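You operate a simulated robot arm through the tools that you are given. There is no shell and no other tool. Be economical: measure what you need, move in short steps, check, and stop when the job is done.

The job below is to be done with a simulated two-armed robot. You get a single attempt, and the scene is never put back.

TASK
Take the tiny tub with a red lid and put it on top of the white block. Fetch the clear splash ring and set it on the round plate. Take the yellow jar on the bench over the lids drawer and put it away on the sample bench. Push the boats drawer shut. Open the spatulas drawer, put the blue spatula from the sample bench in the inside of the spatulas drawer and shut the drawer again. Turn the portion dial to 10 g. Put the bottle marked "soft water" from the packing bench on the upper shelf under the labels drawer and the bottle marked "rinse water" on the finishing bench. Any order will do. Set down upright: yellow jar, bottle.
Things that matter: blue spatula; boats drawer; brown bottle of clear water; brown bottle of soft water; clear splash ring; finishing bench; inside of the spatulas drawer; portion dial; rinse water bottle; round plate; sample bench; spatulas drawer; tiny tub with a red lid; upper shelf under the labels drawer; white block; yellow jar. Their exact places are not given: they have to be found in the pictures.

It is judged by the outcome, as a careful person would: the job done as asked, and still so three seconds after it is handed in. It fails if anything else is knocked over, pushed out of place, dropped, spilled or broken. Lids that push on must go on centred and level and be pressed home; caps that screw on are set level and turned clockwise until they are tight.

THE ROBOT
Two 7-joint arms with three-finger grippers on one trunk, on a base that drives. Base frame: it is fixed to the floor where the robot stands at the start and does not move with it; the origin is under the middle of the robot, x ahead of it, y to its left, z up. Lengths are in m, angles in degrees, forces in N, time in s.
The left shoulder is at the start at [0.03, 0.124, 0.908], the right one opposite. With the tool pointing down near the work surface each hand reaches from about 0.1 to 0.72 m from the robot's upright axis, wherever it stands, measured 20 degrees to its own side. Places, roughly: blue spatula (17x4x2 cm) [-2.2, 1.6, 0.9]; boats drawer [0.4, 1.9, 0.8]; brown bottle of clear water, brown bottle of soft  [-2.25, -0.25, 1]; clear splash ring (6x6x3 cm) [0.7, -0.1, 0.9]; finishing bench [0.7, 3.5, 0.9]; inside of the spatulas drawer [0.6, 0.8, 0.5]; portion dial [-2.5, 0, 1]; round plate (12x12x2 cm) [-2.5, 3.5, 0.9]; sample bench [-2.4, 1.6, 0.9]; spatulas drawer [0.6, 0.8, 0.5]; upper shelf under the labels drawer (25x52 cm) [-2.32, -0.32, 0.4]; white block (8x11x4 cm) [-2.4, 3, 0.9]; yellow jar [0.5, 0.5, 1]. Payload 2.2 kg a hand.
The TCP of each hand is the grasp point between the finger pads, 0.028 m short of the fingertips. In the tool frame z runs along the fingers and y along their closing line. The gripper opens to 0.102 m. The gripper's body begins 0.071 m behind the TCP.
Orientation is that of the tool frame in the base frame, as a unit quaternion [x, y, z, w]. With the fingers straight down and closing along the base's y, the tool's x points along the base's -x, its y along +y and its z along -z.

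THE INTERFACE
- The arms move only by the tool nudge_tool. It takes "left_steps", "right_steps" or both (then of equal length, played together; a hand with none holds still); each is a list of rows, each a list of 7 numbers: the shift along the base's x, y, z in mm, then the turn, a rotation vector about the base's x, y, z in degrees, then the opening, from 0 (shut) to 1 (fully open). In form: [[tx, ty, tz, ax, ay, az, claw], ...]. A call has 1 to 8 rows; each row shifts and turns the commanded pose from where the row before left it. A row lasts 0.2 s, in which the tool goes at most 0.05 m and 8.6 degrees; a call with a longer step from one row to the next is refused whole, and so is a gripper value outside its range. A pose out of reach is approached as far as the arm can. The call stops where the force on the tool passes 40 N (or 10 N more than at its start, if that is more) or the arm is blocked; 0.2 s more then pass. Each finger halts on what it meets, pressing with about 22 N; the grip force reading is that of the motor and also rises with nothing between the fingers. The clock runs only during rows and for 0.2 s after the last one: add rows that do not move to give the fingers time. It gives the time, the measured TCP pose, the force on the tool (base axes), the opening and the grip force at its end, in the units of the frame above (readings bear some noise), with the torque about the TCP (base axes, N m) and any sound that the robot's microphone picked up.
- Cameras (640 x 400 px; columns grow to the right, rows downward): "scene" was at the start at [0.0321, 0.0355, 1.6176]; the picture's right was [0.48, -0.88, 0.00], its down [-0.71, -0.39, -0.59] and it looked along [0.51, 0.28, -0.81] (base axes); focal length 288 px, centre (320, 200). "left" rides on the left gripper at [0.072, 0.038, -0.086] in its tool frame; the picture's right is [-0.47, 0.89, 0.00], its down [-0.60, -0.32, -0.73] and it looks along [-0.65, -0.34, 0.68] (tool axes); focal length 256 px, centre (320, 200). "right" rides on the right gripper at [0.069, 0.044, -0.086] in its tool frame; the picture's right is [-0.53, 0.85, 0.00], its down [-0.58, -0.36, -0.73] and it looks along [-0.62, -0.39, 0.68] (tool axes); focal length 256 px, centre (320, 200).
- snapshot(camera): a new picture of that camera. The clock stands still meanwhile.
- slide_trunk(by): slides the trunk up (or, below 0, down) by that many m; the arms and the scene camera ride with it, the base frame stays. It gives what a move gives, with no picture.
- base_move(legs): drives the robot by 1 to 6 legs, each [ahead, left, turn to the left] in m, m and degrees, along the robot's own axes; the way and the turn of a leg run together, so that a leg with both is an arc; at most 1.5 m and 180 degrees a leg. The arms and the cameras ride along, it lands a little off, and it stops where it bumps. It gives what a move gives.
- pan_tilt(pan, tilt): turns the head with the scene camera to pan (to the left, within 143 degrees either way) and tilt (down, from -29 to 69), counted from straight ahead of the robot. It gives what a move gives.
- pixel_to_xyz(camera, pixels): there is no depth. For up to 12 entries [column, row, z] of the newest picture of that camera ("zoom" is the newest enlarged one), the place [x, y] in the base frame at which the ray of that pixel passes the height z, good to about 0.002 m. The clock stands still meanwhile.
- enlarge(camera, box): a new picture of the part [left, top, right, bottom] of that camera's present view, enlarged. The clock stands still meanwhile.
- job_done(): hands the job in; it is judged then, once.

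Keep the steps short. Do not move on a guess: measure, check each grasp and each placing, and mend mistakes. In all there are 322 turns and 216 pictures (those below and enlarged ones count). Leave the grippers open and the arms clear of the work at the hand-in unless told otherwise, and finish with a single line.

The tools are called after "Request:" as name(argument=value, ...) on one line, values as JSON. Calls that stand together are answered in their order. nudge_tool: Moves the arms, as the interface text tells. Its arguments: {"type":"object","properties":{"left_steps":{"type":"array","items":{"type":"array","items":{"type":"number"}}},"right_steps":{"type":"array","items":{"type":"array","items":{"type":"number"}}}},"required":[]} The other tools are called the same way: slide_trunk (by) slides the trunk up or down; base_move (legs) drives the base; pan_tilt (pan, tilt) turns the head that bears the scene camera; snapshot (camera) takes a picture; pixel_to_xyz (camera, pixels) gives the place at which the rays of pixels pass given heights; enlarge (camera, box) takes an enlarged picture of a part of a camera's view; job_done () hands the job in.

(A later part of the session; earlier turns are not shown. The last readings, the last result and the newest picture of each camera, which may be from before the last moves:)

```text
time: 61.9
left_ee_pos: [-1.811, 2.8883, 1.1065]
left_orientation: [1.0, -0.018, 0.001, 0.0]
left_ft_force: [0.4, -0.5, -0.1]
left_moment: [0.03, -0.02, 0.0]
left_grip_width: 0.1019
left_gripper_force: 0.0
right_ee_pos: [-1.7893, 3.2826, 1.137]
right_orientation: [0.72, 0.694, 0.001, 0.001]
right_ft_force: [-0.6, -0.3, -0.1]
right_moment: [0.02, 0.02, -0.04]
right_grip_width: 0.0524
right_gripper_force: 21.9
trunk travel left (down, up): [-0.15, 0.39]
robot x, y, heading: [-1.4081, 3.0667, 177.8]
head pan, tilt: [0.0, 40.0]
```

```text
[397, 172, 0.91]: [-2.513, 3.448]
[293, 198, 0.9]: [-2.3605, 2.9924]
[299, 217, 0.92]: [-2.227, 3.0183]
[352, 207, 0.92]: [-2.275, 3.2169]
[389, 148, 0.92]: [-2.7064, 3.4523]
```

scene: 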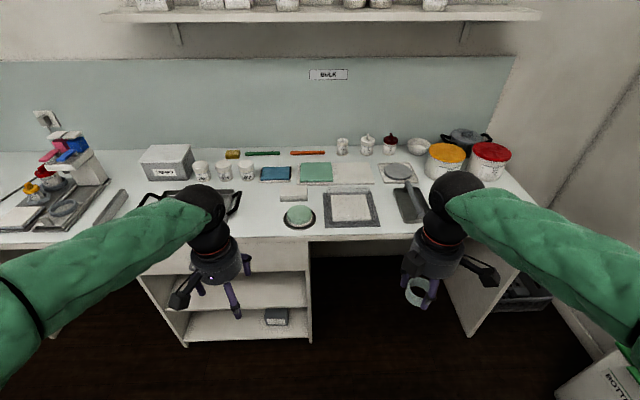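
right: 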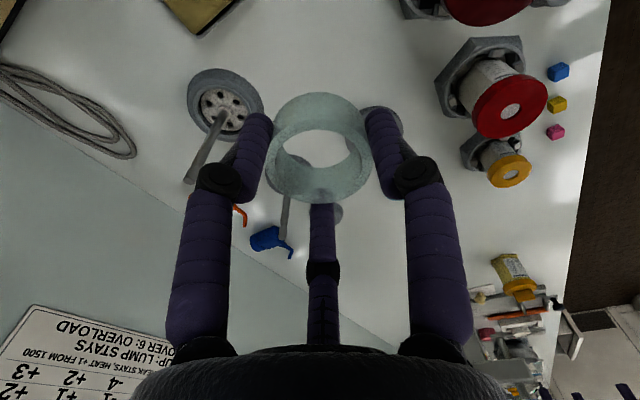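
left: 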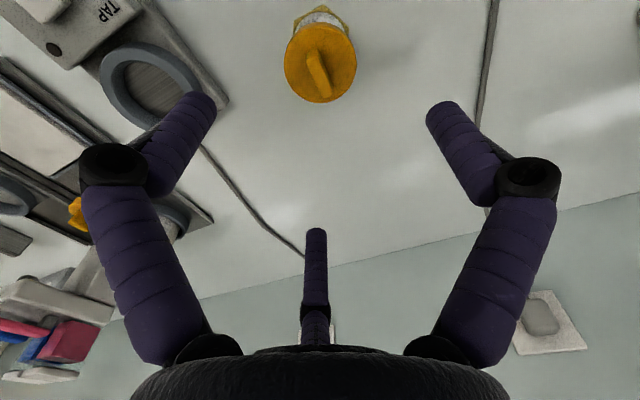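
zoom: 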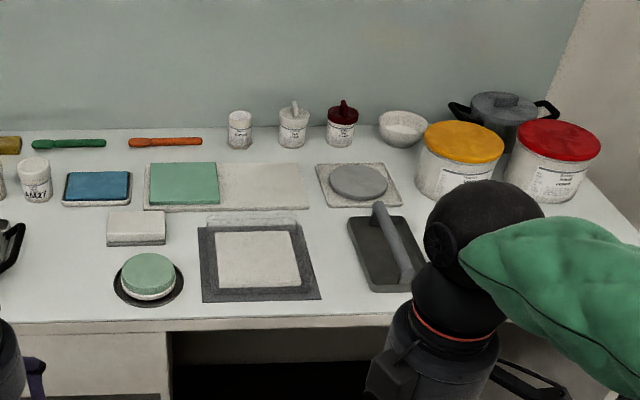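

The round plate is the grey disc at [-2.51,3.45]; the white block at [-2.36,2.99]. The red-lidded tiny tub isn't here. I drive closer for placing the ring.

Request:
base_move(legs=[[0.38, -0.2, 2]])

Request:
pan_tilt(pan=-15, tilt=45)

Request:
snapshot(camera="scene")

```text
time: 64.5
left_ee_pos: [-2.1769, 3.0778, 1.1061]
left_orientation: [1.0, 0.003, 0.0, 0.0]
left_ft_force: [-0.5, 0.3, -0.3]
left_moment: [-0.07, -0.03, 0.02]
left_grip_width: 0.1021
left_gripper_force: 0.0
right_ee_pos: [-2.1718, 3.4714, 1.1368]
right_orientation: [0.705, 0.71, 0.0, 0.001]
right_ft_force: [0.8, -0.3, -0.4]
right_moment: [0.0, 0.0, 0.01]
right_grip_width: 0.0524
right_gripper_force: 22.3
trunk travel left (down, up): [-0.15, 0.39]
robot x, y, heading: [-1.7846, 3.2703, -179.5]
head pan, tilt: [0.0, 40.0]
```

```text
time: 65.3
left_ee_pos: [-2.1768, 3.076, 1.1067]
left_orientation: [1.0, 0.004, 0.0, 0.0]
left_ft_force: [0.5, 0.8, 1.2]
left_moment: [0.01, -0.02, -0.03]
left_grip_width: 0.1022
left_gripper_force: 0.1
right_ee_pos: [-2.1715, 3.4705, 1.137]
right_orientation: [0.705, 0.71, 0.001, 0.0]
right_ft_force: [0.0, -1.0, 0.6]
right_moment: [0.0, -0.05, 0.01]
right_grip_width: 0.0521
right_gripper_force: 22.3
trunk travel left (down, up): [-0.15, 0.39]
robot x, y, heading: [-1.7832, 3.2702, -179.7]
head pan, tilt: [-15.0, 45.0]
```

```text
182 pictures are left
```

scene: 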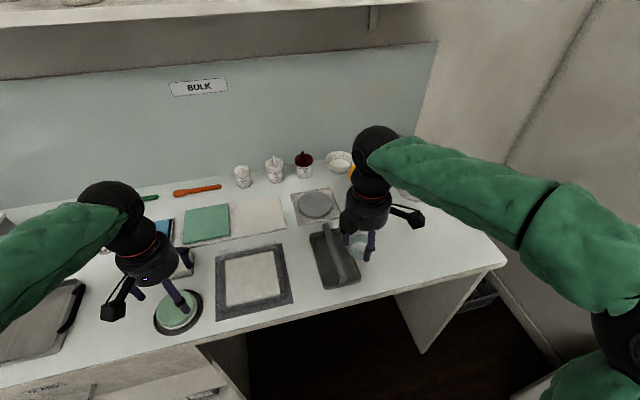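

Request:
enlarge(camera="scene", box=[240, 140, 400, 240])

Request:
snapshot(camera="right")

```text
4.00 times, centred on (320, 190) of scene
```

zoom: 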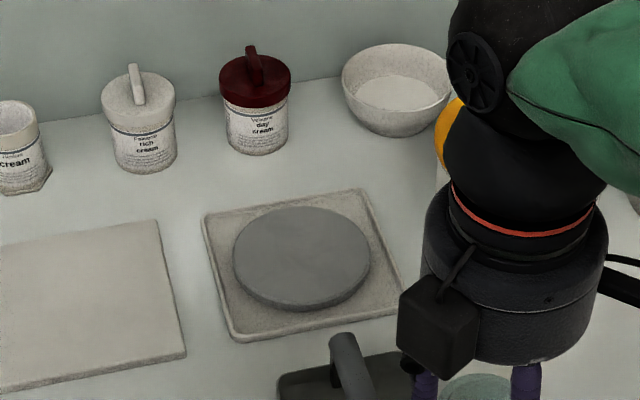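

```text
180 pictures are left
```

right: 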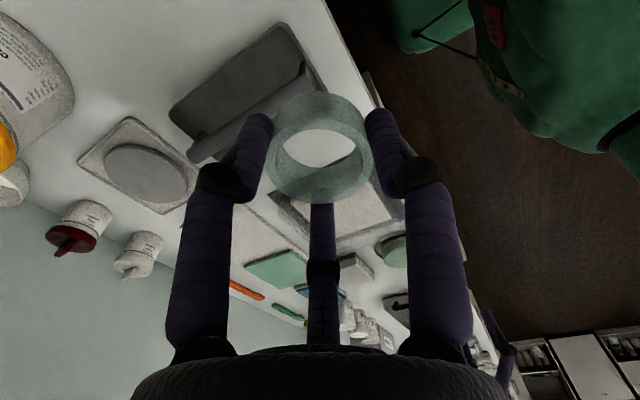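

The plate's top is centred at zoom (302,254), inside a square tray. I measure it.

Request:
pixel_to_xyz(camera="zoom", pixels=[[302, 254, 0.92], [302, 254, 0.93], [233, 254, 0.92], [370, 254, 0.92], [302, 206, 0.92], [302, 300, 0.92], [280, 342, 0.91]])

Request:
pixel_to_xyz(camera="right", pixels=[[150, 172, 0.91], [150, 172, 0.92], [150, 172, 0.93]])

```text
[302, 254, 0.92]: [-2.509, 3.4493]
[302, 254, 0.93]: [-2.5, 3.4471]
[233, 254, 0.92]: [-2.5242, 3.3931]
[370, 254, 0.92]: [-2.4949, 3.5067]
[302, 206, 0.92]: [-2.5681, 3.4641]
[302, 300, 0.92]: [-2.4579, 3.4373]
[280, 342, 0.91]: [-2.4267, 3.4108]
```

```text
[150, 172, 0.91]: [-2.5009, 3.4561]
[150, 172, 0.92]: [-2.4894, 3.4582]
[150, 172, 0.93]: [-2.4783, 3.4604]
```

Plate centre [-2.505,3.452]. It's a little beyond reach, so I drive 0.07 m ahead and move the right hand over it.

Request:
base_move(legs=[[0.07, 0, 0]])

Request:
nudge_tool(right_steps=[[-45, -3, 0, 0, 0, 0, 0.4], [-45, -3, 0, 0, 0, 0, 0.4], [-45, -3, 0, 0, 0, 0, 0.4], [-45, -3, 0, 0, 0, 0, 0.4], [-45, -3, 0, 0, 0, 0, 0.4], [-38, -3, 0, 0, 0, 0, 0.4], [0, 0, 0, 0, 0, 0, 0.4]])

Request:
snapshot(camera="right")

Request:
snapshot(camera="scene")

```text
time: 66.3
left_ee_pos: [-2.2481, 3.0759, 1.1055]
left_orientation: [1.0, 0.003, 0.001, 0.0]
left_ft_force: [-0.3, 0.4, -0.5]
left_moment: [0.01, -0.02, 0.03]
left_grip_width: 0.102
left_gripper_force: 0.0
right_ee_pos: [-2.2428, 3.4698, 1.1361]
right_orientation: [0.705, 0.709, 0.002, 0.001]
right_ft_force: [-1.0, -0.2, -0.3]
right_moment: [0.03, -0.07, 0.02]
right_grip_width: 0.0523
right_gripper_force: 21.4
trunk travel left (down, up): [-0.15, 0.39]
robot x, y, heading: [-1.8494, 3.2669, -179.5]
head pan, tilt: [-15.0, 45.0]
```

```text
time: 67.9
left_ee_pos: [-2.2455, 3.0767, 1.1064]
left_orientation: [1.0, 0.003, 0.0, 0.0]
left_ft_force: [0.8, 0.6, -0.3]
left_moment: [0.0, 0.01, -0.01]
left_grip_width: 0.1021
left_gripper_force: 0.0
right_ee_pos: [-2.5025, 3.4548, 1.1381]
right_orientation: [0.705, 0.709, -0.001, 0.0]
right_ft_force: [-0.3, -0.6, -0.3]
right_moment: [0.02, 0.01, 0.0]
right_grip_width: 0.0525
right_gripper_force: 21.8
trunk travel left (down, up): [-0.15, 0.39]
robot x, y, heading: [-1.857, 3.271, -179.9]
head pan, tilt: [-15.0, 45.0]
```

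```text
179 pictures are left
```

right: 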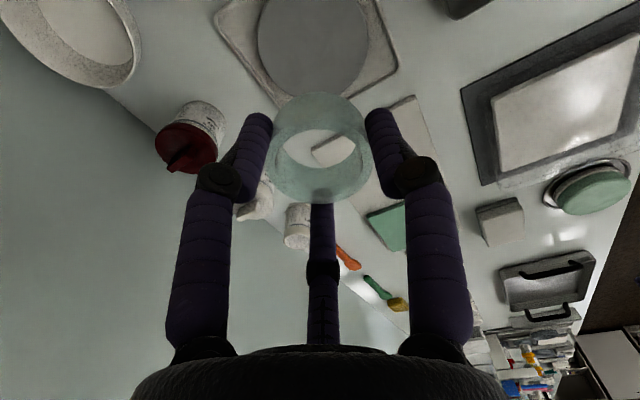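

```text
178 pictures are left
```

scene: 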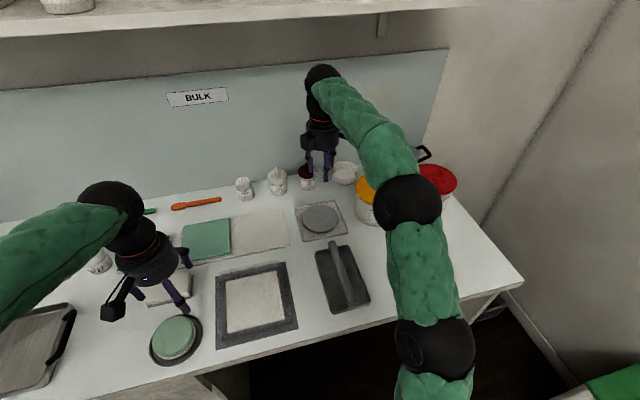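

The plate is under the ring, offset about 5 mm. I correct that and lower toward it.

Request:
nudge_tool(right_steps=[[-5, 0, -40, 0, 0, 0, 0.4], [0, 0, -40, 0, 0, 0, 0.4], [0, 0, -40, 0, 0, 0, 0.4], [0, 0, -35, 0, 0, 0, 0.4], [0, 0, 0, 0, 0, 0, 0.4]])

Request:
snapshot(camera="right")

Request:
enlarge(camera="scene", box=[240, 130, 400, 270])

```text
time: 69.1
left_ee_pos: [-2.2461, 3.0766, 1.1056]
left_orientation: [1.0, 0.003, -0.001, 0.0]
left_ft_force: [-0.1, 0.1, -0.4]
left_moment: [-0.01, 0.01, 0.01]
left_grip_width: 0.1021
left_gripper_force: 0.1
right_ee_pos: [-2.51, 3.451, 0.9825]
right_orientation: [0.705, 0.709, 0.001, 0.0]
right_ft_force: [0.0, 0.0, -0.6]
right_moment: [-0.04, 0.0, 0.0]
right_grip_width: 0.0525
right_gripper_force: 21.4
trunk travel left (down, up): [-0.15, 0.39]
robot x, y, heading: [-1.852, 3.2702, -179.7]
head pan, tilt: [-15.0, 45.0]
```

```text
177 pictures are left
```

right: 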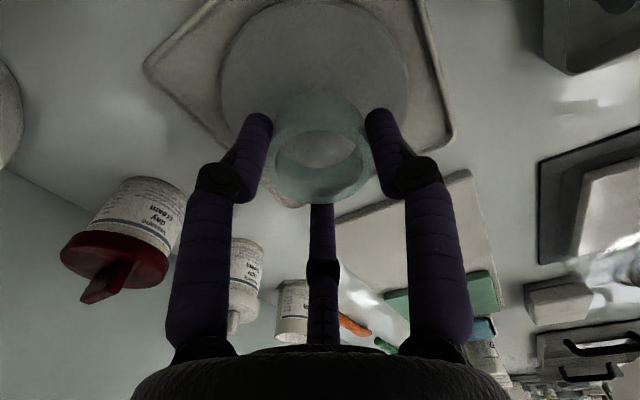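

```text
2.86 times, centred on (320, 200) of scene
```

zoom: 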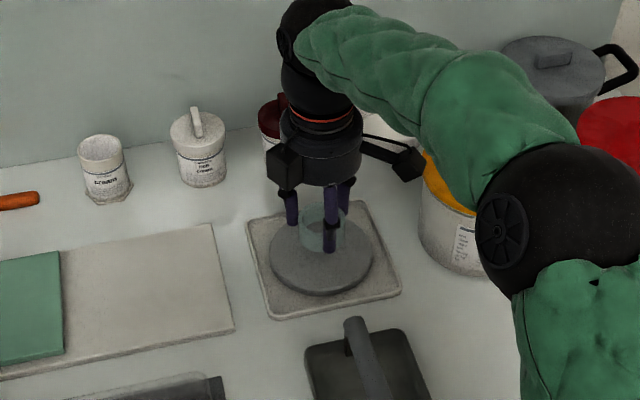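

Centred. I lower in small steps until contact.

Request:
nudge_tool(right_steps=[[0, 0, -12, 0, 0, 0, 0.4], [0, 0, -5, 0, 0, 0, 0.4], [0, 0, -3, 0, 0, 0, 0.4], [0, 0, 0, 0, 0, 0, 0.4]])

```text
time: 70.1
left_ee_pos: [-2.2463, 3.0758, 1.1053]
left_orientation: [1.0, 0.003, 0.0, 0.0]
left_ft_force: [1.3, 0.2, -0.1]
left_moment: [0.0, 0.01, 0.0]
left_grip_width: 0.1019
left_gripper_force: 0.1
right_ee_pos: [-2.5086, 3.4521, 0.9612]
right_orientation: [0.705, 0.709, 0.001, 0.0]
right_ft_force: [-0.3, -0.7, -0.6]
right_moment: [0.03, -0.04, 0.01]
right_grip_width: 0.0524
right_gripper_force: 22.0
trunk travel left (down, up): [-0.15, 0.39]
robot x, y, heading: [-1.8525, 3.2657, -179.5]
head pan, tilt: [-15.0, 45.0]
```

Request:
nudge_tool(right_steps=[[0, 0, -2, 0, 0, 0, 0.4], [0, 0, -2, 0, 0, 0, 0.4], [0, 0, 0, 0, 0, 0, 0.4]])

```text
time: 70.9
left_ee_pos: [-2.2469, 3.075, 1.1059]
left_orientation: [1.0, 0.005, 0.0, 0.0]
left_ft_force: [-0.1, -0.1, 0.0]
left_moment: [0.0, 0.0, -0.01]
left_grip_width: 0.102
left_gripper_force: 0.1
right_ee_pos: [-2.509, 3.4509, 0.9566]
right_orientation: [0.705, 0.709, 0.0, 0.0]
right_ft_force: [0.4, 0.7, -1.0]
right_moment: [0.01, 0.0, -0.04]
right_grip_width: 0.0523
right_gripper_force: 22.5
trunk travel left (down, up): [-0.15, 0.39]
robot x, y, heading: [-1.853, 3.2659, -179.6]
head pan, tilt: [-15.0, 45.0]
```

Request:
nudge_tool(right_steps=[[0, 0, -2, 0, 0, 0, 0.4], [0, 0, -1, 0, 0, 0, 0.4], [0, 0, -1, 0, 0, 0, 0.4], [0, 0, 0, 0, 0, 0, 0.4]])

Request:
enlarge(camera="scene", box=[270, 170, 370, 240])

```text
time: 71.9
left_ee_pos: [-2.2465, 3.0772, 1.1069]
left_orientation: [1.0, 0.003, 0.0, 0.0]
left_ft_force: [0.3, 0.1, 0.3]
left_moment: [0.0, 0.01, 0.02]
left_grip_width: 0.1022
left_gripper_force: 0.1
right_ee_pos: [-2.5089, 3.4513, 0.9537]
right_orientation: [0.704, 0.71, 0.001, 0.001]
right_ft_force: [-0.6, -0.9, 0.3]
right_moment: [0.0, -0.03, 0.0]
right_grip_width: 0.0527
right_gripper_force: 22.1
trunk travel left (down, up): [-0.15, 0.39]
robot x, y, heading: [-1.8531, 3.2688, -179.4]
head pan, tilt: [-15.0, 45.0]
```

```text
5.71 times, centred on (320, 205) of scene
```

zoom: 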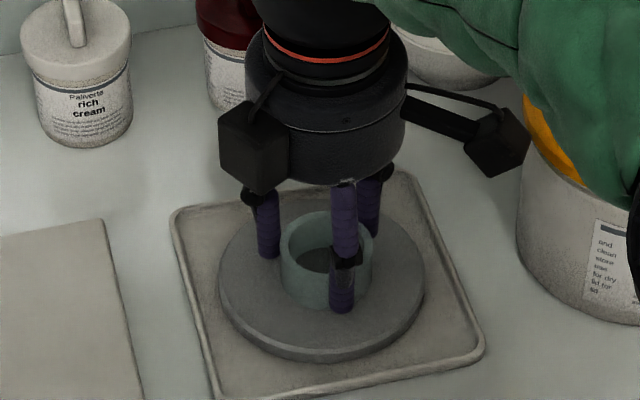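

Nearly there. A few more millimetres until the force reading rises.

Request:
nudge_tool(right_steps=[[0, 0, -1.5, 0, 0, 0, 0.4], [0, 0, -1, 0, 0, 0, 0.4], [0, 0, -1, 0, 0, 0, 0.4], [0, 0, 0, 0, 0, 0, 0.4]])

```text
time: 72.9
left_ee_pos: [-2.245, 3.0756, 1.1077]
left_orientation: [1.0, 0.003, -0.001, 0.0]
left_ft_force: [1.0, 0.0, -0.1]
left_moment: [-0.01, 0.04, 0.01]
left_grip_width: 0.102
left_gripper_force: 0.1
right_ee_pos: [-2.5099, 3.452, 0.9518]
right_orientation: [0.705, 0.709, -0.002, 0.0]
right_ft_force: [-1.2, -1.1, 19.9]
right_moment: [-0.2, -0.14, 0.02]
right_grip_width: 0.0527
right_gripper_force: 22.2
trunk travel left (down, up): [-0.15, 0.39]
robot x, y, heading: [-1.8578, 3.2675, -179.5]
head pan, tilt: [-15.0, 45.0]
```

Contact (20 N). I ease up 1.5 mm, open, and rise.

Request:
nudge_tool(right_steps=[[0, 0, 1.5, 0, 0, 0, 0.4], [0, 0, 0, 0, 0, 0, 0.7], [0, 0, 0, 0, 0, 0, 1], [0, 0, 0, 0, 0, 0, 1], [0, 0, 40, 0, 0, 0, 1], [0, 0, 45, 0, 0, 0, 1], [0, 0, 45, 0, 0, 0, 1], [0, 0, 40, 0, 0, 0, 1]])

Request:
snapshot(camera="right")

```text
time: 74.7
left_ee_pos: [-2.2464, 3.0764, 1.1059]
left_orientation: [1.0, 0.003, 0.0, 0.0]
left_ft_force: [-0.8, -0.3, -0.5]
left_moment: [0.02, 0.02, -0.02]
left_grip_width: 0.102
left_gripper_force: 0.0
right_ee_pos: [-2.5108, 3.4534, 1.1213]
right_orientation: [0.704, 0.71, 0.001, 0.0]
right_ft_force: [-0.5, -0.3, -0.5]
right_moment: [-0.03, -0.05, -0.01]
right_grip_width: 0.102
right_gripper_force: 0.1
trunk travel left (down, up): [-0.15, 0.39]
robot x, y, heading: [-1.8539, 3.2696, -179.3]
head pan, tilt: [-15.0, 45.0]
```

```text
174 pictures are left
```

right: 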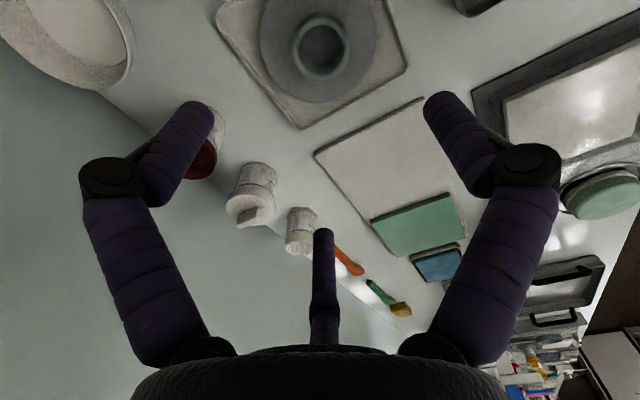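

The ring rests centred on the plate. I retract the right hand, then back off and look around for the tiny red-lidded tub.

Request:
nudge_tool(right_steps=[[45, 0, 10, 0, 0, 0, 1], [45, 0, 0, 0, 0, 0, 1], [45, 0, 0, 0, 0, 0, 1], [45, 0, 0, 0, 0, 0, 1], [45, 0, 0, 0, 0, 0, 1], [45, 0, 0, 0, 0, 0, 1]])

Request:
base_move(legs=[[-0.6, 0, 0], [0, 0, 90], [0.3, 0, 0]])

Request:
pan_tilt(pan=-60, tilt=30)

Request:
snapshot(camera="scene")

Request:
pan_tilt(pan=0, tilt=15)

Request:
snapshot(camera="scene")

Request:
pan_tilt(pan=80, tilt=25)

Request:
snapshot(camera="scene")

```text
time: 76.1
left_ee_pos: [-2.2452, 3.076, 1.1071]
left_orientation: [1.0, 0.003, -0.001, 0.0]
left_ft_force: [-0.2, 0.2, 0.0]
left_moment: [-0.04, 0.05, 0.01]
left_grip_width: 0.102
left_gripper_force: 0.1
right_ee_pos: [-2.2376, 3.4503, 1.1321]
right_orientation: [0.705, 0.709, 0.0, 0.001]
right_ft_force: [-0.2, -0.4, -1.5]
right_moment: [0.01, 0.0, 0.02]
right_grip_width: 0.1023
right_gripper_force: 0.0
trunk travel left (down, up): [-0.15, 0.39]
robot x, y, heading: [-1.8522, 3.2713, -179.5]
head pan, tilt: [-15.0, 45.0]
```

```text
time: 84.9
left_ee_pos: [-1.0811, 2.5729, 1.1057]
left_orientation: [0.711, 0.703, 0.001, -0.001]
left_ft_force: [0.8, 0.1, 0.0]
left_moment: [0.04, 0.0, 0.02]
left_grip_width: 0.1017
left_gripper_force: 0.1
right_ee_pos: [-1.4556, 2.5854, 1.1321]
right_orientation: [0.004, 1.0, 0.002, -0.001]
right_ft_force: [-0.4, -1.2, -0.2]
right_moment: [0.04, 0.0, -0.01]
right_grip_width: 0.1022
right_gripper_force: 0.1
trunk travel left (down, up): [-0.15, 0.39]
robot x, y, heading: [-1.2663, 2.9672, -90.8]
head pan, tilt: [-15.0, 45.0]
```

```text
time: 86.0
left_ee_pos: [-1.0817, 2.573, 1.1057]
left_orientation: [0.71, 0.704, 0.0, 0.0]
left_ft_force: [1.3, -0.3, -0.4]
left_moment: [0.0, -0.02, 0.0]
left_grip_width: 0.1019
left_gripper_force: 0.1
right_ee_pos: [-1.4571, 2.586, 1.1328]
right_orientation: [0.004, 1.0, 0.001, -0.001]
right_ft_force: [-0.1, -0.2, 0.9]
right_moment: [0.0, -0.01, -0.01]
right_grip_width: 0.1021
right_gripper_force: 0.0
trunk travel left (down, up): [-0.15, 0.39]
robot x, y, heading: [-1.2712, 2.97, -90.6]
head pan, tilt: [-60.0, 30.0]
```

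```text
173 pictures are left
```

scene: 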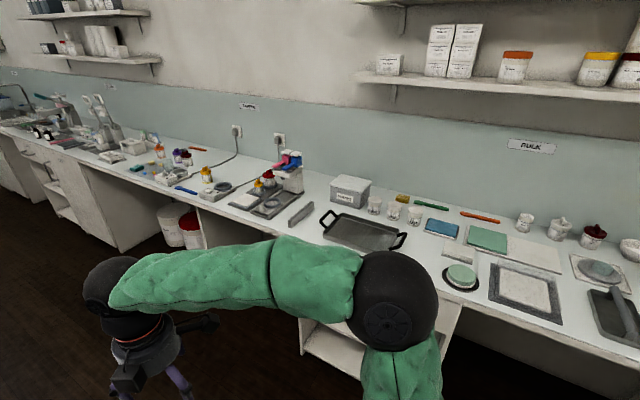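

```text
time: 87.3
left_ee_pos: [-1.082, 2.573, 1.1062]
left_orientation: [0.711, 0.704, 0.0, 0.001]
left_ft_force: [0.0, 0.2, 0.6]
left_moment: [-0.01, -0.01, 0.01]
left_grip_width: 0.1019
left_gripper_force: 0.1
right_ee_pos: [-1.4566, 2.587, 1.132]
right_orientation: [0.004, 1.0, 0.001, 0.0]
right_ft_force: [-0.4, 0.1, 0.3]
right_moment: [-0.04, 0.02, -0.03]
right_grip_width: 0.1018
right_gripper_force: 0.0
trunk travel left (down, up): [-0.15, 0.39]
robot x, y, heading: [-1.2683, 2.9667, -90.7]
head pan, tilt: [0.0, 15.0]
```

```text
172 pictures are left
```

scene: 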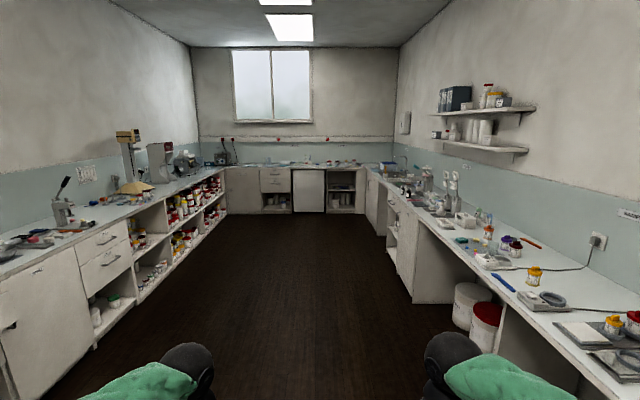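

```text
time: 88.9
left_ee_pos: [-1.082, 2.5729, 1.1057]
left_orientation: [0.71, 0.704, 0.0, 0.0]
left_ft_force: [0.0, 0.2, 0.0]
left_moment: [-0.02, 0.03, 0.0]
left_grip_width: 0.102
left_gripper_force: 0.1
right_ee_pos: [-1.4563, 2.5876, 1.1324]
right_orientation: [0.005, 1.0, 0.002, 0.0]
right_ft_force: [0.0, 0.7, 0.1]
right_moment: [-0.01, 0.0, 0.0]
right_grip_width: 0.1022
right_gripper_force: 0.0
trunk travel left (down, up): [-0.15, 0.39]
robot x, y, heading: [-1.2706, 2.9696, -90.7]
head pan, tilt: [80.0, 25.0]
```

```text
171 pictures are left
```

scene: 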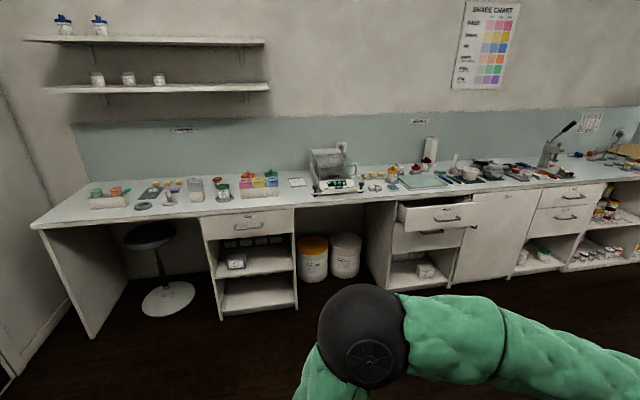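

I enlarge the bench across the room to look for the tiny red-lidded tub.

Request:
enlarge(camera="scene", box=[70, 120, 310, 270])

Request:
enlarge(camera="scene", box=[290, 110, 530, 260])

Request:
pan_tilt(pan=40, tilt=25)

Request:
enlarge(camera="scene", box=[200, 60, 500, 250])

```text
2.67 times, centred on (190, 195) of scene
```

zoom: 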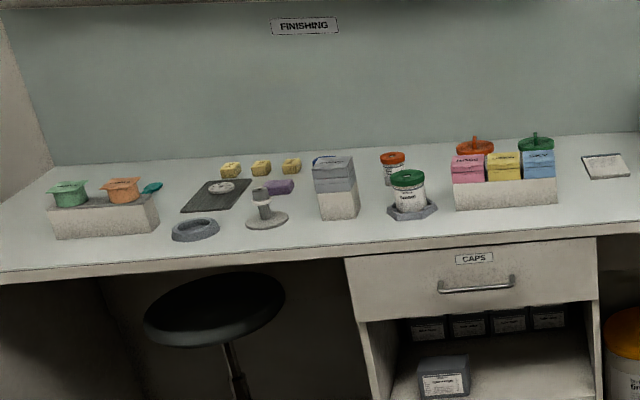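

```text
2.67 times, centred on (410, 185) of scene
```

zoom: 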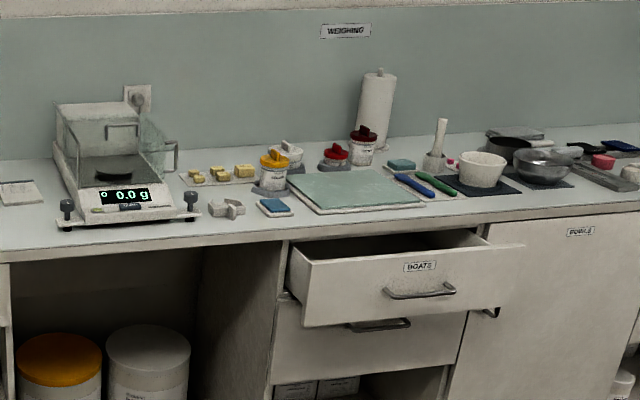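

```text
time: 89.9
left_ee_pos: [-1.0822, 2.5733, 1.106]
left_orientation: [0.711, 0.704, 0.0, 0.001]
left_ft_force: [-0.6, -0.6, -0.7]
left_moment: [-0.03, -0.01, 0.01]
left_grip_width: 0.102
left_gripper_force: 0.0
right_ee_pos: [-1.4564, 2.5878, 1.1331]
right_orientation: [0.005, 1.0, 0.001, 0.0]
right_ft_force: [-0.5, 0.0, -0.2]
right_moment: [-0.01, 0.01, -0.01]
right_grip_width: 0.1019
right_gripper_force: 0.0
trunk travel left (down, up): [-0.15, 0.39]
robot x, y, heading: [-1.2654, 2.9706, -90.6]
head pan, tilt: [40.0, 25.0]
```

```text
2.11 times, centred on (350, 155) of scene
```

zoom: 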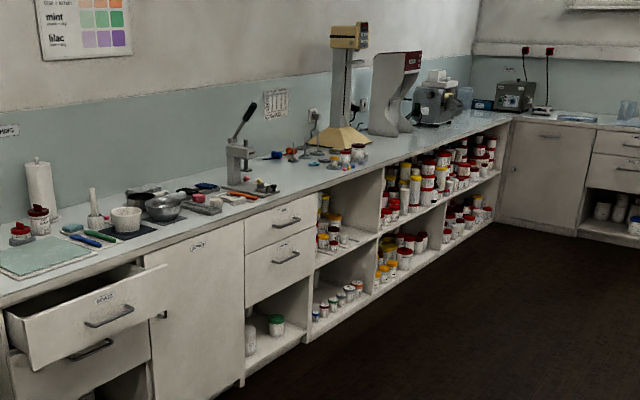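

A small squat red-lidded tub stands on the weighing bench at zoom (337,155), next to the green mat. The open boats drawer is right below. I drive there to look from close.

Request:
base_move(legs=[[0, 0, 90.6], [0.75, -0.9, 0]])

Request:
pan_tilt(pan=0, tilt=40)

Request:
snapshot(camera="scene")

Request:
enlarge(camera="scene", box=[200, 90, 440, 240])

```text
time: 99.8
left_ee_pos: [-0.1175, 2.2661, 1.1063]
left_orientation: [-0.002, 1.0, 0.0, 0.0]
left_ft_force: [0.4, -0.1, 0.2]
left_moment: [0.01, -0.04, -0.02]
left_grip_width: 0.1021
left_gripper_force: 0.0
right_ee_pos: [-0.1263, 1.8905, 1.1319]
right_orientation: [0.709, -0.705, -0.001, 0.0]
right_ft_force: [-0.8, -0.9, -0.1]
right_moment: [0.0, 0.02, -0.02]
right_grip_width: 0.1019
right_gripper_force: 0.0
trunk travel left (down, up): [-0.15, 0.39]
robot x, y, heading: [-0.5125, 2.0766, 0.5]
head pan, tilt: [40.0, 25.0]
```

```text
time: 100.8
left_ee_pos: [-0.1178, 2.2646, 1.1061]
left_orientation: [-0.002, 1.0, 0.001, 0.001]
left_ft_force: [-0.1, -0.5, 0.7]
left_moment: [0.02, 0.02, -0.01]
left_grip_width: 0.102
left_gripper_force: 0.1
right_ee_pos: [-0.1265, 1.8912, 1.1322]
right_orientation: [0.709, -0.705, 0.0, 0.0]
right_ft_force: [-0.3, -0.2, 1.0]
right_moment: [-0.01, -0.03, 0.0]
right_grip_width: 0.1021
right_gripper_force: 0.1
trunk travel left (down, up): [-0.15, 0.39]
robot x, y, heading: [-0.5146, 2.0721, -0.1]
head pan, tilt: [0.0, 40.0]
```

```text
167 pictures are left
```

scene: 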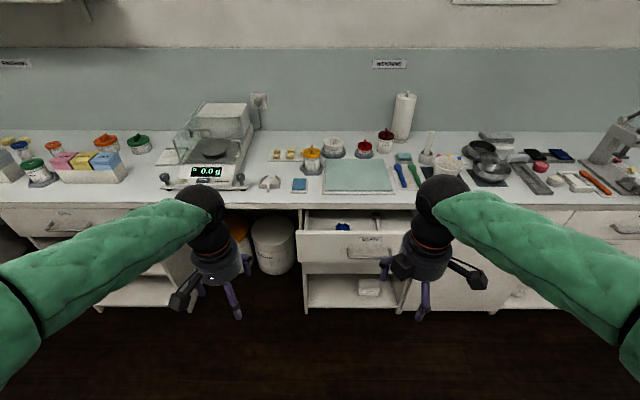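

```text
2.67 times, centred on (320, 165) of scene
```

zoom: 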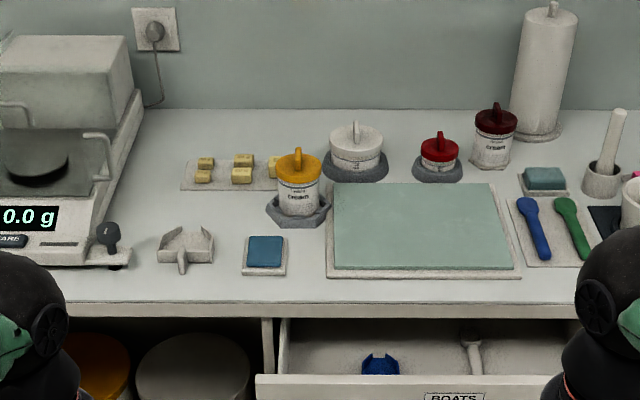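

There is a squat red-lidded tub in a grey seat at zoom (440,152). Before deciding, I check the far south bench for other red-lidded tubs.

Request:
pan_tilt(pan=-93, tilt=10)

Request:
enlarge(camera="scene", box=[200, 150, 440, 300])

```text
time: 102.5
left_ee_pos: [-0.1178, 2.2649, 1.1065]
left_orientation: [-0.001, 1.0, 0.0, 0.0]
left_ft_force: [-0.2, -0.3, 0.2]
left_moment: [0.03, 0.0, -0.02]
left_grip_width: 0.1022
left_gripper_force: 0.0
right_ee_pos: [-0.1258, 1.8903, 1.1325]
right_orientation: [0.709, -0.706, -0.001, 0.001]
right_ft_force: [0.7, 1.2, 0.3]
right_moment: [0.0, 0.0, 0.0]
right_grip_width: 0.102
right_gripper_force: 0.2
trunk travel left (down, up): [-0.15, 0.39]
robot x, y, heading: [-0.5085, 2.0737, 0.2]
head pan, tilt: [-93.0, 10.0]
```

```text
2.67 times, centred on (320, 225) of scene
```

zoom: 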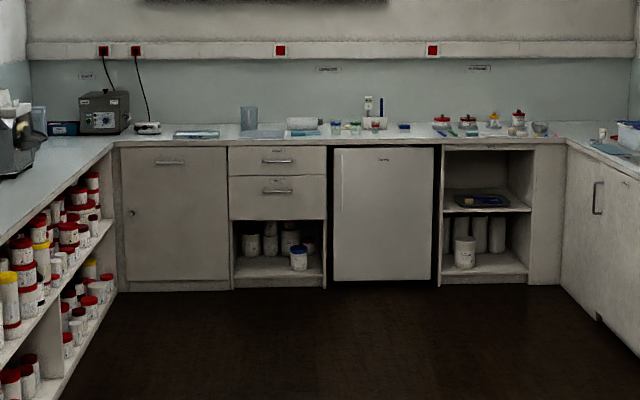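

Request:
enlarge(camera="scene", box=[350, 180, 420, 210])

Request:
pan_tilt(pan=-5, tilt=35)

Request:
enlarge(camera="scene", box=[310, 90, 410, 160])

```text
9.14 times, centred on (385, 195) of scene
```

zoom: 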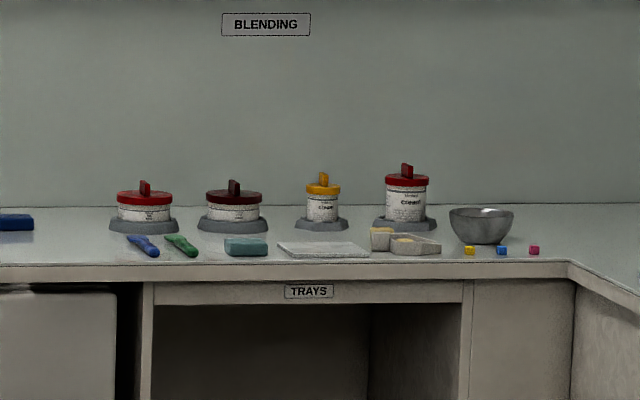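

```text
time: 104.1
left_ee_pos: [-0.1168, 2.2659, 1.1055]
left_orientation: [-0.002, 1.0, 0.0, 0.0]
left_ft_force: [-0.3, 0.4, 0.2]
left_moment: [0.0, 0.0, 0.0]
left_grip_width: 0.1021
left_gripper_force: 0.1
right_ee_pos: [-0.1253, 1.891, 1.1326]
right_orientation: [0.709, -0.705, -0.001, 0.001]
right_ft_force: [-0.2, -0.7, 0.0]
right_moment: [-0.01, 0.01, -0.04]
right_grip_width: 0.1022
right_gripper_force: 0.1
trunk travel left (down, up): [-0.15, 0.39]
robot x, y, heading: [-0.513, 2.0713, 0.3]
head pan, tilt: [-5.0, 35.0]
```

```text
5.71 times, centred on (360, 125) of scene
```

zoom: 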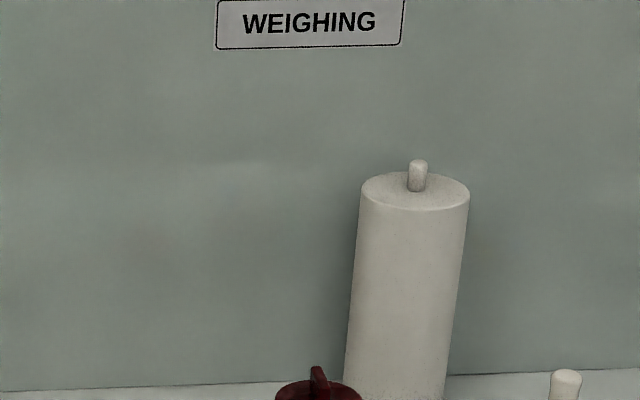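

The south ("blending") bench has larger red-lidded tubs, so the one on the weighing bench may be the tiny one. I also check the cubbies under the mixer bench, and enlarge the weighing-bench tub.

Request:
enlarge(camera="scene", box=[260, 130, 440, 230])

Request:
pan_tilt(pan=-60, tilt=25)

Request:
enlarge(camera="scene", box=[240, 130, 440, 260])

```text
3.56 times, centred on (350, 180) of scene
```

zoom: 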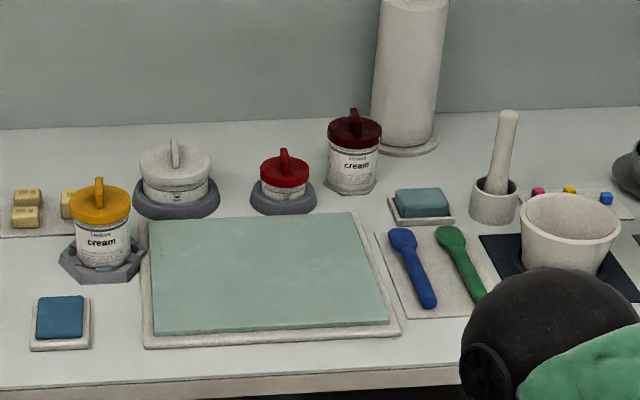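

```text
time: 105.4
left_ee_pos: [-0.1176, 2.2657, 1.1061]
left_orientation: [-0.001, 1.0, -0.001, 0.0]
left_ft_force: [-0.2, 0.6, -0.7]
left_moment: [-0.02, -0.01, 0.0]
left_grip_width: 0.1019
left_gripper_force: 0.0
right_ee_pos: [-0.1255, 1.8904, 1.1324]
right_orientation: [0.709, -0.705, -0.001, 0.0]
right_ft_force: [0.4, -0.4, -0.6]
right_moment: [0.02, 0.03, 0.01]
right_grip_width: 0.1021
right_gripper_force: 0.1
trunk travel left (down, up): [-0.15, 0.39]
robot x, y, heading: [-0.5106, 2.0754, 0.4]
head pan, tilt: [-60.0, 25.0]
```

```text
3.08 times, centred on (340, 195) of scene
```

zoom: 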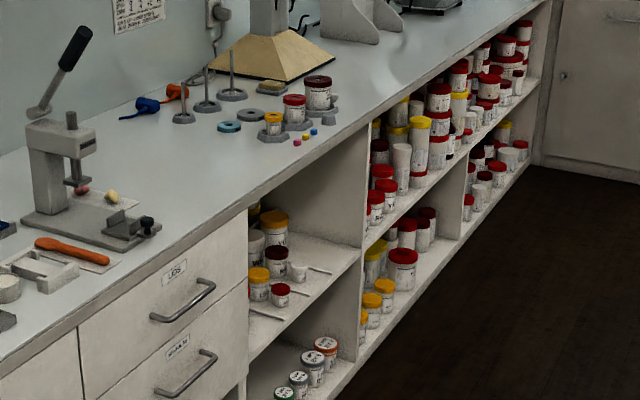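

Another small red-lidded jar stands in the cubby at zoom (280,295); I'll compare the two from close up later. First I look at the boats drawer here.

Request:
pan_tilt(pan=0, tilt=50)

Request:
enlarge(camera="scene", box=[220, 80, 460, 240])

```text
time: 106.7
left_ee_pos: [-0.1174, 2.2653, 1.1058]
left_orientation: [-0.002, 1.0, 0.0, 0.001]
left_ft_force: [-0.3, 0.0, 0.0]
left_moment: [-0.01, 0.0, -0.01]
left_grip_width: 0.1018
left_gripper_force: 0.0
right_ee_pos: [-0.1265, 1.8904, 1.1318]
right_orientation: [0.709, -0.705, 0.0, 0.0]
right_ft_force: [-0.1, 0.5, 0.3]
right_moment: [-0.05, 0.01, -0.01]
right_grip_width: 0.1022
right_gripper_force: 0.1
trunk travel left (down, up): [-0.15, 0.39]
robot x, y, heading: [-0.5103, 2.0746, 0.1]
head pan, tilt: [0.0, 50.0]
```

```text
2.50 times, centred on (340, 160) of scene
```

zoom: 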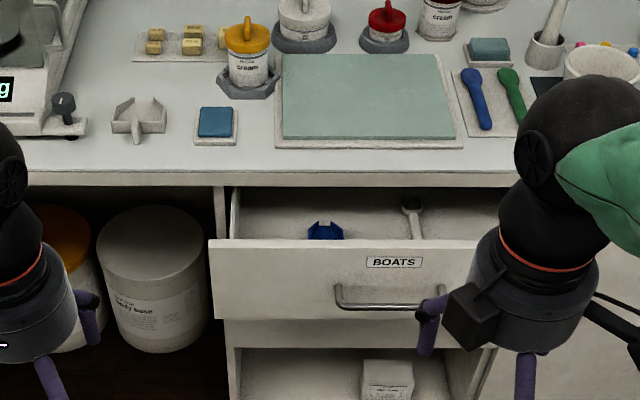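

Request:
pixel_to_xyz(camera="zoom", pixels=[[300, 185, 0.88], [300, 172, 0.9], [350, 240, 0.86], [350, 240, 0.84], [390, 303, 0.78], [338, 290, 0.78], [436, 300, 0.78], [385, 13, 0.95], [385, 40, 0.92], [210, 240, 0.85], [497, 250, 0.85]])

```text
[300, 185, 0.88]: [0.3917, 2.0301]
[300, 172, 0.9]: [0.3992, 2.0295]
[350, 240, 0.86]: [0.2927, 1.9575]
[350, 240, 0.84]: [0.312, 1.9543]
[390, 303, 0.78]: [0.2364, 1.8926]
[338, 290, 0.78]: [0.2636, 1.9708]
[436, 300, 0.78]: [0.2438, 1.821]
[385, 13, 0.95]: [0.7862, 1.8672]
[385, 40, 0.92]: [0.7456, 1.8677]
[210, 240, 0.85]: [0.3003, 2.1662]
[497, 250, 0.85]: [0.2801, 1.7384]
```

Bench edge x≈0.397, drawer handle bar near x≈0.245, y 1.82–1.97. I drive closer, then push the handle with the right hand's fingers (two face forward).

Request:
base_move(legs=[[0.31, 0, 0]])

Request:
nudge_tool(right_steps=[[-35, 0, 0, 0, 0, 0, 1], [-35, 0, 0, 0, 0, 0, 1], [0, 0, -45, 0, 0, 0, 1], [0, 0, -45, 0, 0, 0, 1], [0, 0, -45, 0, 0, 0, 1], [0, 0, -45, 0, 0, 0, 1], [0, 0, -45, 0, 0, 0, 1], [0, 0, -45, 0, 0, 0, 1]])

Request:
pan_tilt(pan=-15, tilt=55)

Request:
snapshot(camera="scene")

Request:
snapshot(camera="right")

```text
time: 108.7
left_ee_pos: [0.1915, 2.2674, 1.1047]
left_orientation: [-0.003, 1.0, 0.0, 0.0]
left_ft_force: [0.7, 0.1, -0.4]
left_moment: [0.0, -0.01, 0.02]
left_grip_width: 0.1021
left_gripper_force: 0.1
right_ee_pos: [0.1831, 1.8926, 1.1323]
right_orientation: [0.709, -0.705, -0.001, 0.001]
right_ft_force: [0.7, 0.6, -1.0]
right_moment: [0.02, 0.03, 0.02]
right_grip_width: 0.1018
right_gripper_force: 0.1
trunk travel left (down, up): [-0.15, 0.39]
robot x, y, heading: [-0.2045, 2.0761, 0.3]
head pan, tilt: [0.0, 50.0]
```

```text
time: 110.5
left_ee_pos: [0.1905, 2.2676, 1.1069]
left_orientation: [-0.003, 1.0, 0.0, 0.0]
left_ft_force: [-0.2, 0.3, -0.1]
left_moment: [0.02, 0.01, 0.01]
left_grip_width: 0.1018
left_gripper_force: 0.2
right_ee_pos: [0.1142, 1.8923, 0.8609]
right_orientation: [0.709, -0.705, 0.0, 0.0]
right_ft_force: [0.5, 0.9, 0.2]
right_moment: [0.01, -0.01, 0.03]
right_grip_width: 0.1016
right_gripper_force: 0.1
trunk travel left (down, up): [-0.15, 0.39]
robot x, y, heading: [-0.2035, 2.0733, 0.6]
head pan, tilt: [0.0, 50.0]
```

```text
time: 111.3
left_ee_pos: [0.1899, 2.2683, 1.1052]
left_orientation: [-0.003, 1.0, 0.0, 0.0]
left_ft_force: [0.2, 0.3, -0.2]
left_moment: [-0.01, 0.01, -0.03]
left_grip_width: 0.1018
left_gripper_force: 0.1
right_ee_pos: [0.1134, 1.8928, 0.8635]
right_orientation: [0.709, -0.705, -0.001, 0.0]
right_ft_force: [-0.7, 0.1, -0.2]
right_moment: [-0.01, 0.0, 0.0]
right_grip_width: 0.1019
right_gripper_force: 0.0
trunk travel left (down, up): [-0.15, 0.39]
robot x, y, heading: [-0.203, 2.0736, 0.3]
head pan, tilt: [-15.0, 55.0]
```

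```text
159 pictures are left
```

scene: 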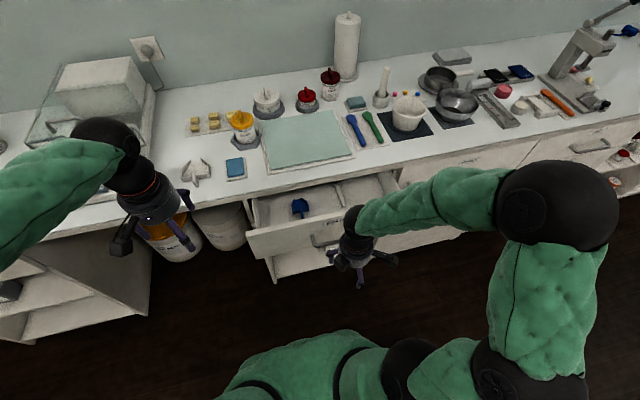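

```text
158 pictures are left
```

right: 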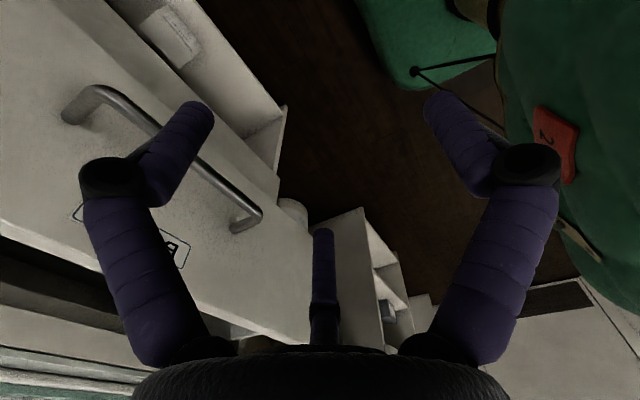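

The right camera sees the handle bar between (72,112) and (262,222). I locate it.

Request:
pixel_to_xyz(camera="right", pixels=[[100, 90, 0.77], [258, 218, 0.77], [100, 90, 0.79], [258, 218, 0.79], [100, 90, 0.81], [258, 218, 0.81]])

Request:
enlarge(camera="scene", box=[240, 160, 420, 300])

```text
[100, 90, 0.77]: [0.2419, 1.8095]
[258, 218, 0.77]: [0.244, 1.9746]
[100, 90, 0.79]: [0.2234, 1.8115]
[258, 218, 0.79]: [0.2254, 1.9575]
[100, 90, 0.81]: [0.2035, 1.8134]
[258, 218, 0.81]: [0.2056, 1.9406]
```

```text
2.86 times, centred on (330, 230) of scene
```

zoom: 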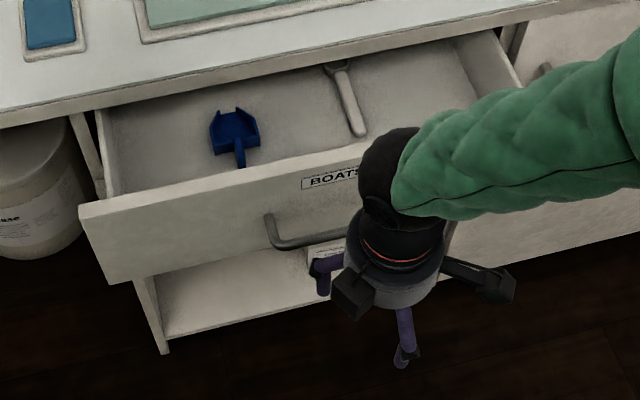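

Bar at x 0.243, z 0.77. I lower to TCP z 0.785 and push ahead slowly.

Request:
nudge_tool(right_steps=[[0, 0, -40, 0, 0, 0, 1], [0, 0, -38, 0, 0, 0, 1], [30, 0, 0, 0, 0, 0, 1], [30, 0, 0, 0, 0, 0, 1], [20, 0, 0, 0, 0, 0, 1], [15, 0, 0, 0, 0, 0, 1], [15, 0, 0, 0, 0, 0, 1], [15, 0, 0, 0, 0, 0, 1]])

```text
time: 113.1
left_ee_pos: [0.1899, 2.268, 1.106]
left_orientation: [-0.003, 1.0, 0.0, 0.0]
left_ft_force: [0.1, -0.7, 0.0]
left_moment: [0.04, 0.03, 0.02]
left_grip_width: 0.1019
left_gripper_force: 0.0
right_ee_pos: [0.2368, 1.8934, 0.7846]
right_orientation: [0.71, -0.704, -0.001, 0.001]
right_ft_force: [-0.1, 0.5, -0.3]
right_moment: [-0.03, 0.0, -0.01]
right_grip_width: 0.1021
right_gripper_force: 0.1
trunk travel left (down, up): [-0.15, 0.39]
robot x, y, heading: [-0.2056, 2.0719, 0.4]
head pan, tilt: [-15.0, 55.0]
```

Request:
enlarge(camera="scene", box=[240, 160, 420, 300])

Request:
snapshot(camera="right")

```text
2.86 times, centred on (330, 230) of scene
```

zoom: 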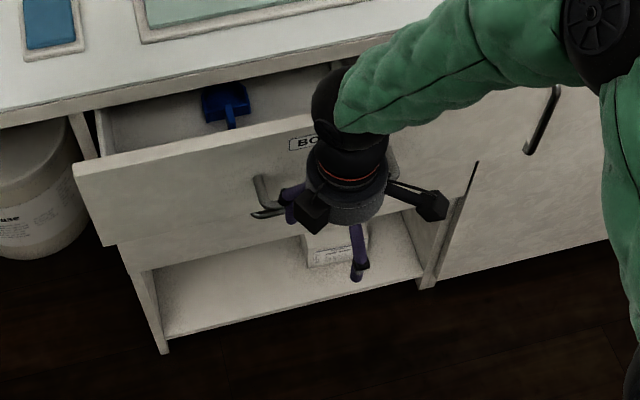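

```text
155 pictures are left
```

right: 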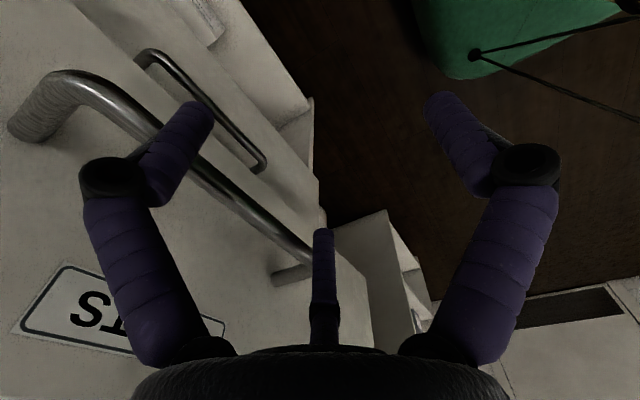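

The drawer slides in with the push. I continue.

Request:
nudge_tool(right_steps=[[15, 0, 0, 0, 0, 0, 1], [15, 0, 0, 0, 0, 0, 1], [15, 0, 0, 0, 0, 0, 1], [10, 0, 0, 0, 0, 0, 1], [10, 0, 0, 0, 0, 0, 1], [10, 0, 0, 0, 0, 0, 1]])

Request:
enlarge(camera="scene", box=[240, 160, 420, 300])

```text
time: 114.5
left_ee_pos: [0.1895, 2.2673, 1.1056]
left_orientation: [-0.002, 1.0, 0.0, 0.0]
left_ft_force: [0.3, 0.7, 0.9]
left_moment: [0.04, -0.01, 0.03]
left_grip_width: 0.102
left_gripper_force: 0.1
right_ee_pos: [0.313, 1.8926, 0.7851]
right_orientation: [0.709, -0.705, -0.002, 0.0]
right_ft_force: [-1.0, -0.2, 0.3]
right_moment: [-0.01, -0.02, 0.0]
right_grip_width: 0.1018
right_gripper_force: 0.0
trunk travel left (down, up): [-0.15, 0.39]
robot x, y, heading: [-0.2041, 2.0727, 0.1]
head pan, tilt: [-15.0, 55.0]
```

```text
2.86 times, centred on (330, 230) of scene
```

zoom: 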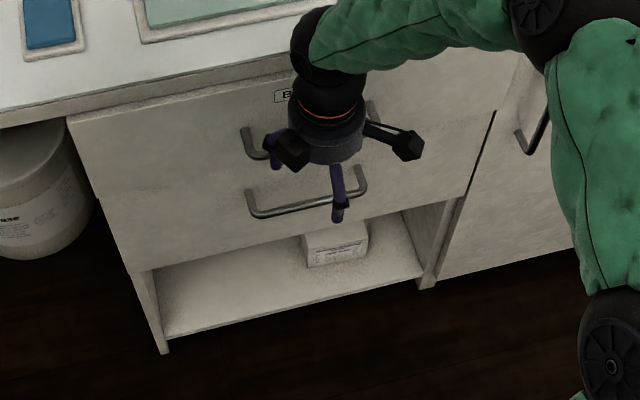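

Nearly shut. I push further in 5 mm steps until it stops.

Request:
nudge_tool(right_steps=[[5, 0, 0, 0, 0, 0, 1], [5, 0, 0, 0, 0, 0, 1], [5, 0, 0, 0, 0, 0, 1], [0, 0, 0, 0, 0, 0, 1]])

Request:
enlarge(camera="scene", box=[240, 160, 420, 300])

```text
time: 115.5
left_ee_pos: [0.1891, 2.2674, 1.1064]
left_orientation: [-0.003, 1.0, -0.001, 0.0]
left_ft_force: [-0.2, 0.7, 0.8]
left_moment: [-0.02, 0.01, -0.01]
left_grip_width: 0.1019
left_gripper_force: 0.2
right_ee_pos: [0.3266, 1.8933, 0.785]
right_orientation: [0.71, -0.704, -0.001, 0.001]
right_ft_force: [-3.6, 1.0, 1.8]
right_moment: [0.01, 0.01, 0.13]
right_grip_width: 0.1019
right_gripper_force: 0.0
trunk travel left (down, up): [-0.15, 0.39]
robot x, y, heading: [-0.2025, 2.0754, 0.3]
head pan, tilt: [-15.0, 55.0]
```

```text
2.86 times, centred on (330, 230) of scene
```

zoom: 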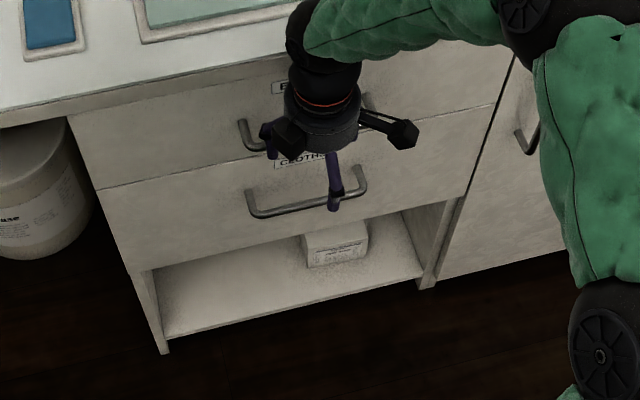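

Request:
nudge_tool(right_steps=[[3, 0, 0, 0, 0, 0, 1], [3, 0, 0, 0, 0, 0, 1], [0, 0, 0, 0, 0, 0, 1]])

```text
time: 116.3
left_ee_pos: [0.1874, 2.2666, 1.1068]
left_orientation: [-0.003, 1.0, 0.0, 0.001]
left_ft_force: [-0.8, 0.1, 0.3]
left_moment: [0.02, -0.02, 0.03]
left_grip_width: 0.102
left_gripper_force: 0.1
right_ee_pos: [0.3266, 1.8942, 0.7837]
right_orientation: [0.709, -0.705, -0.003, 0.003]
right_ft_force: [-30.4, -0.8, 5.9]
right_moment: [0.01, -0.01, -0.19]
right_grip_width: 0.102
right_gripper_force: 0.1
trunk travel left (down, up): [-0.15, 0.39]
robot x, y, heading: [-0.2033, 2.0746, 0.4]
head pan, tilt: [-15.0, 55.0]
```

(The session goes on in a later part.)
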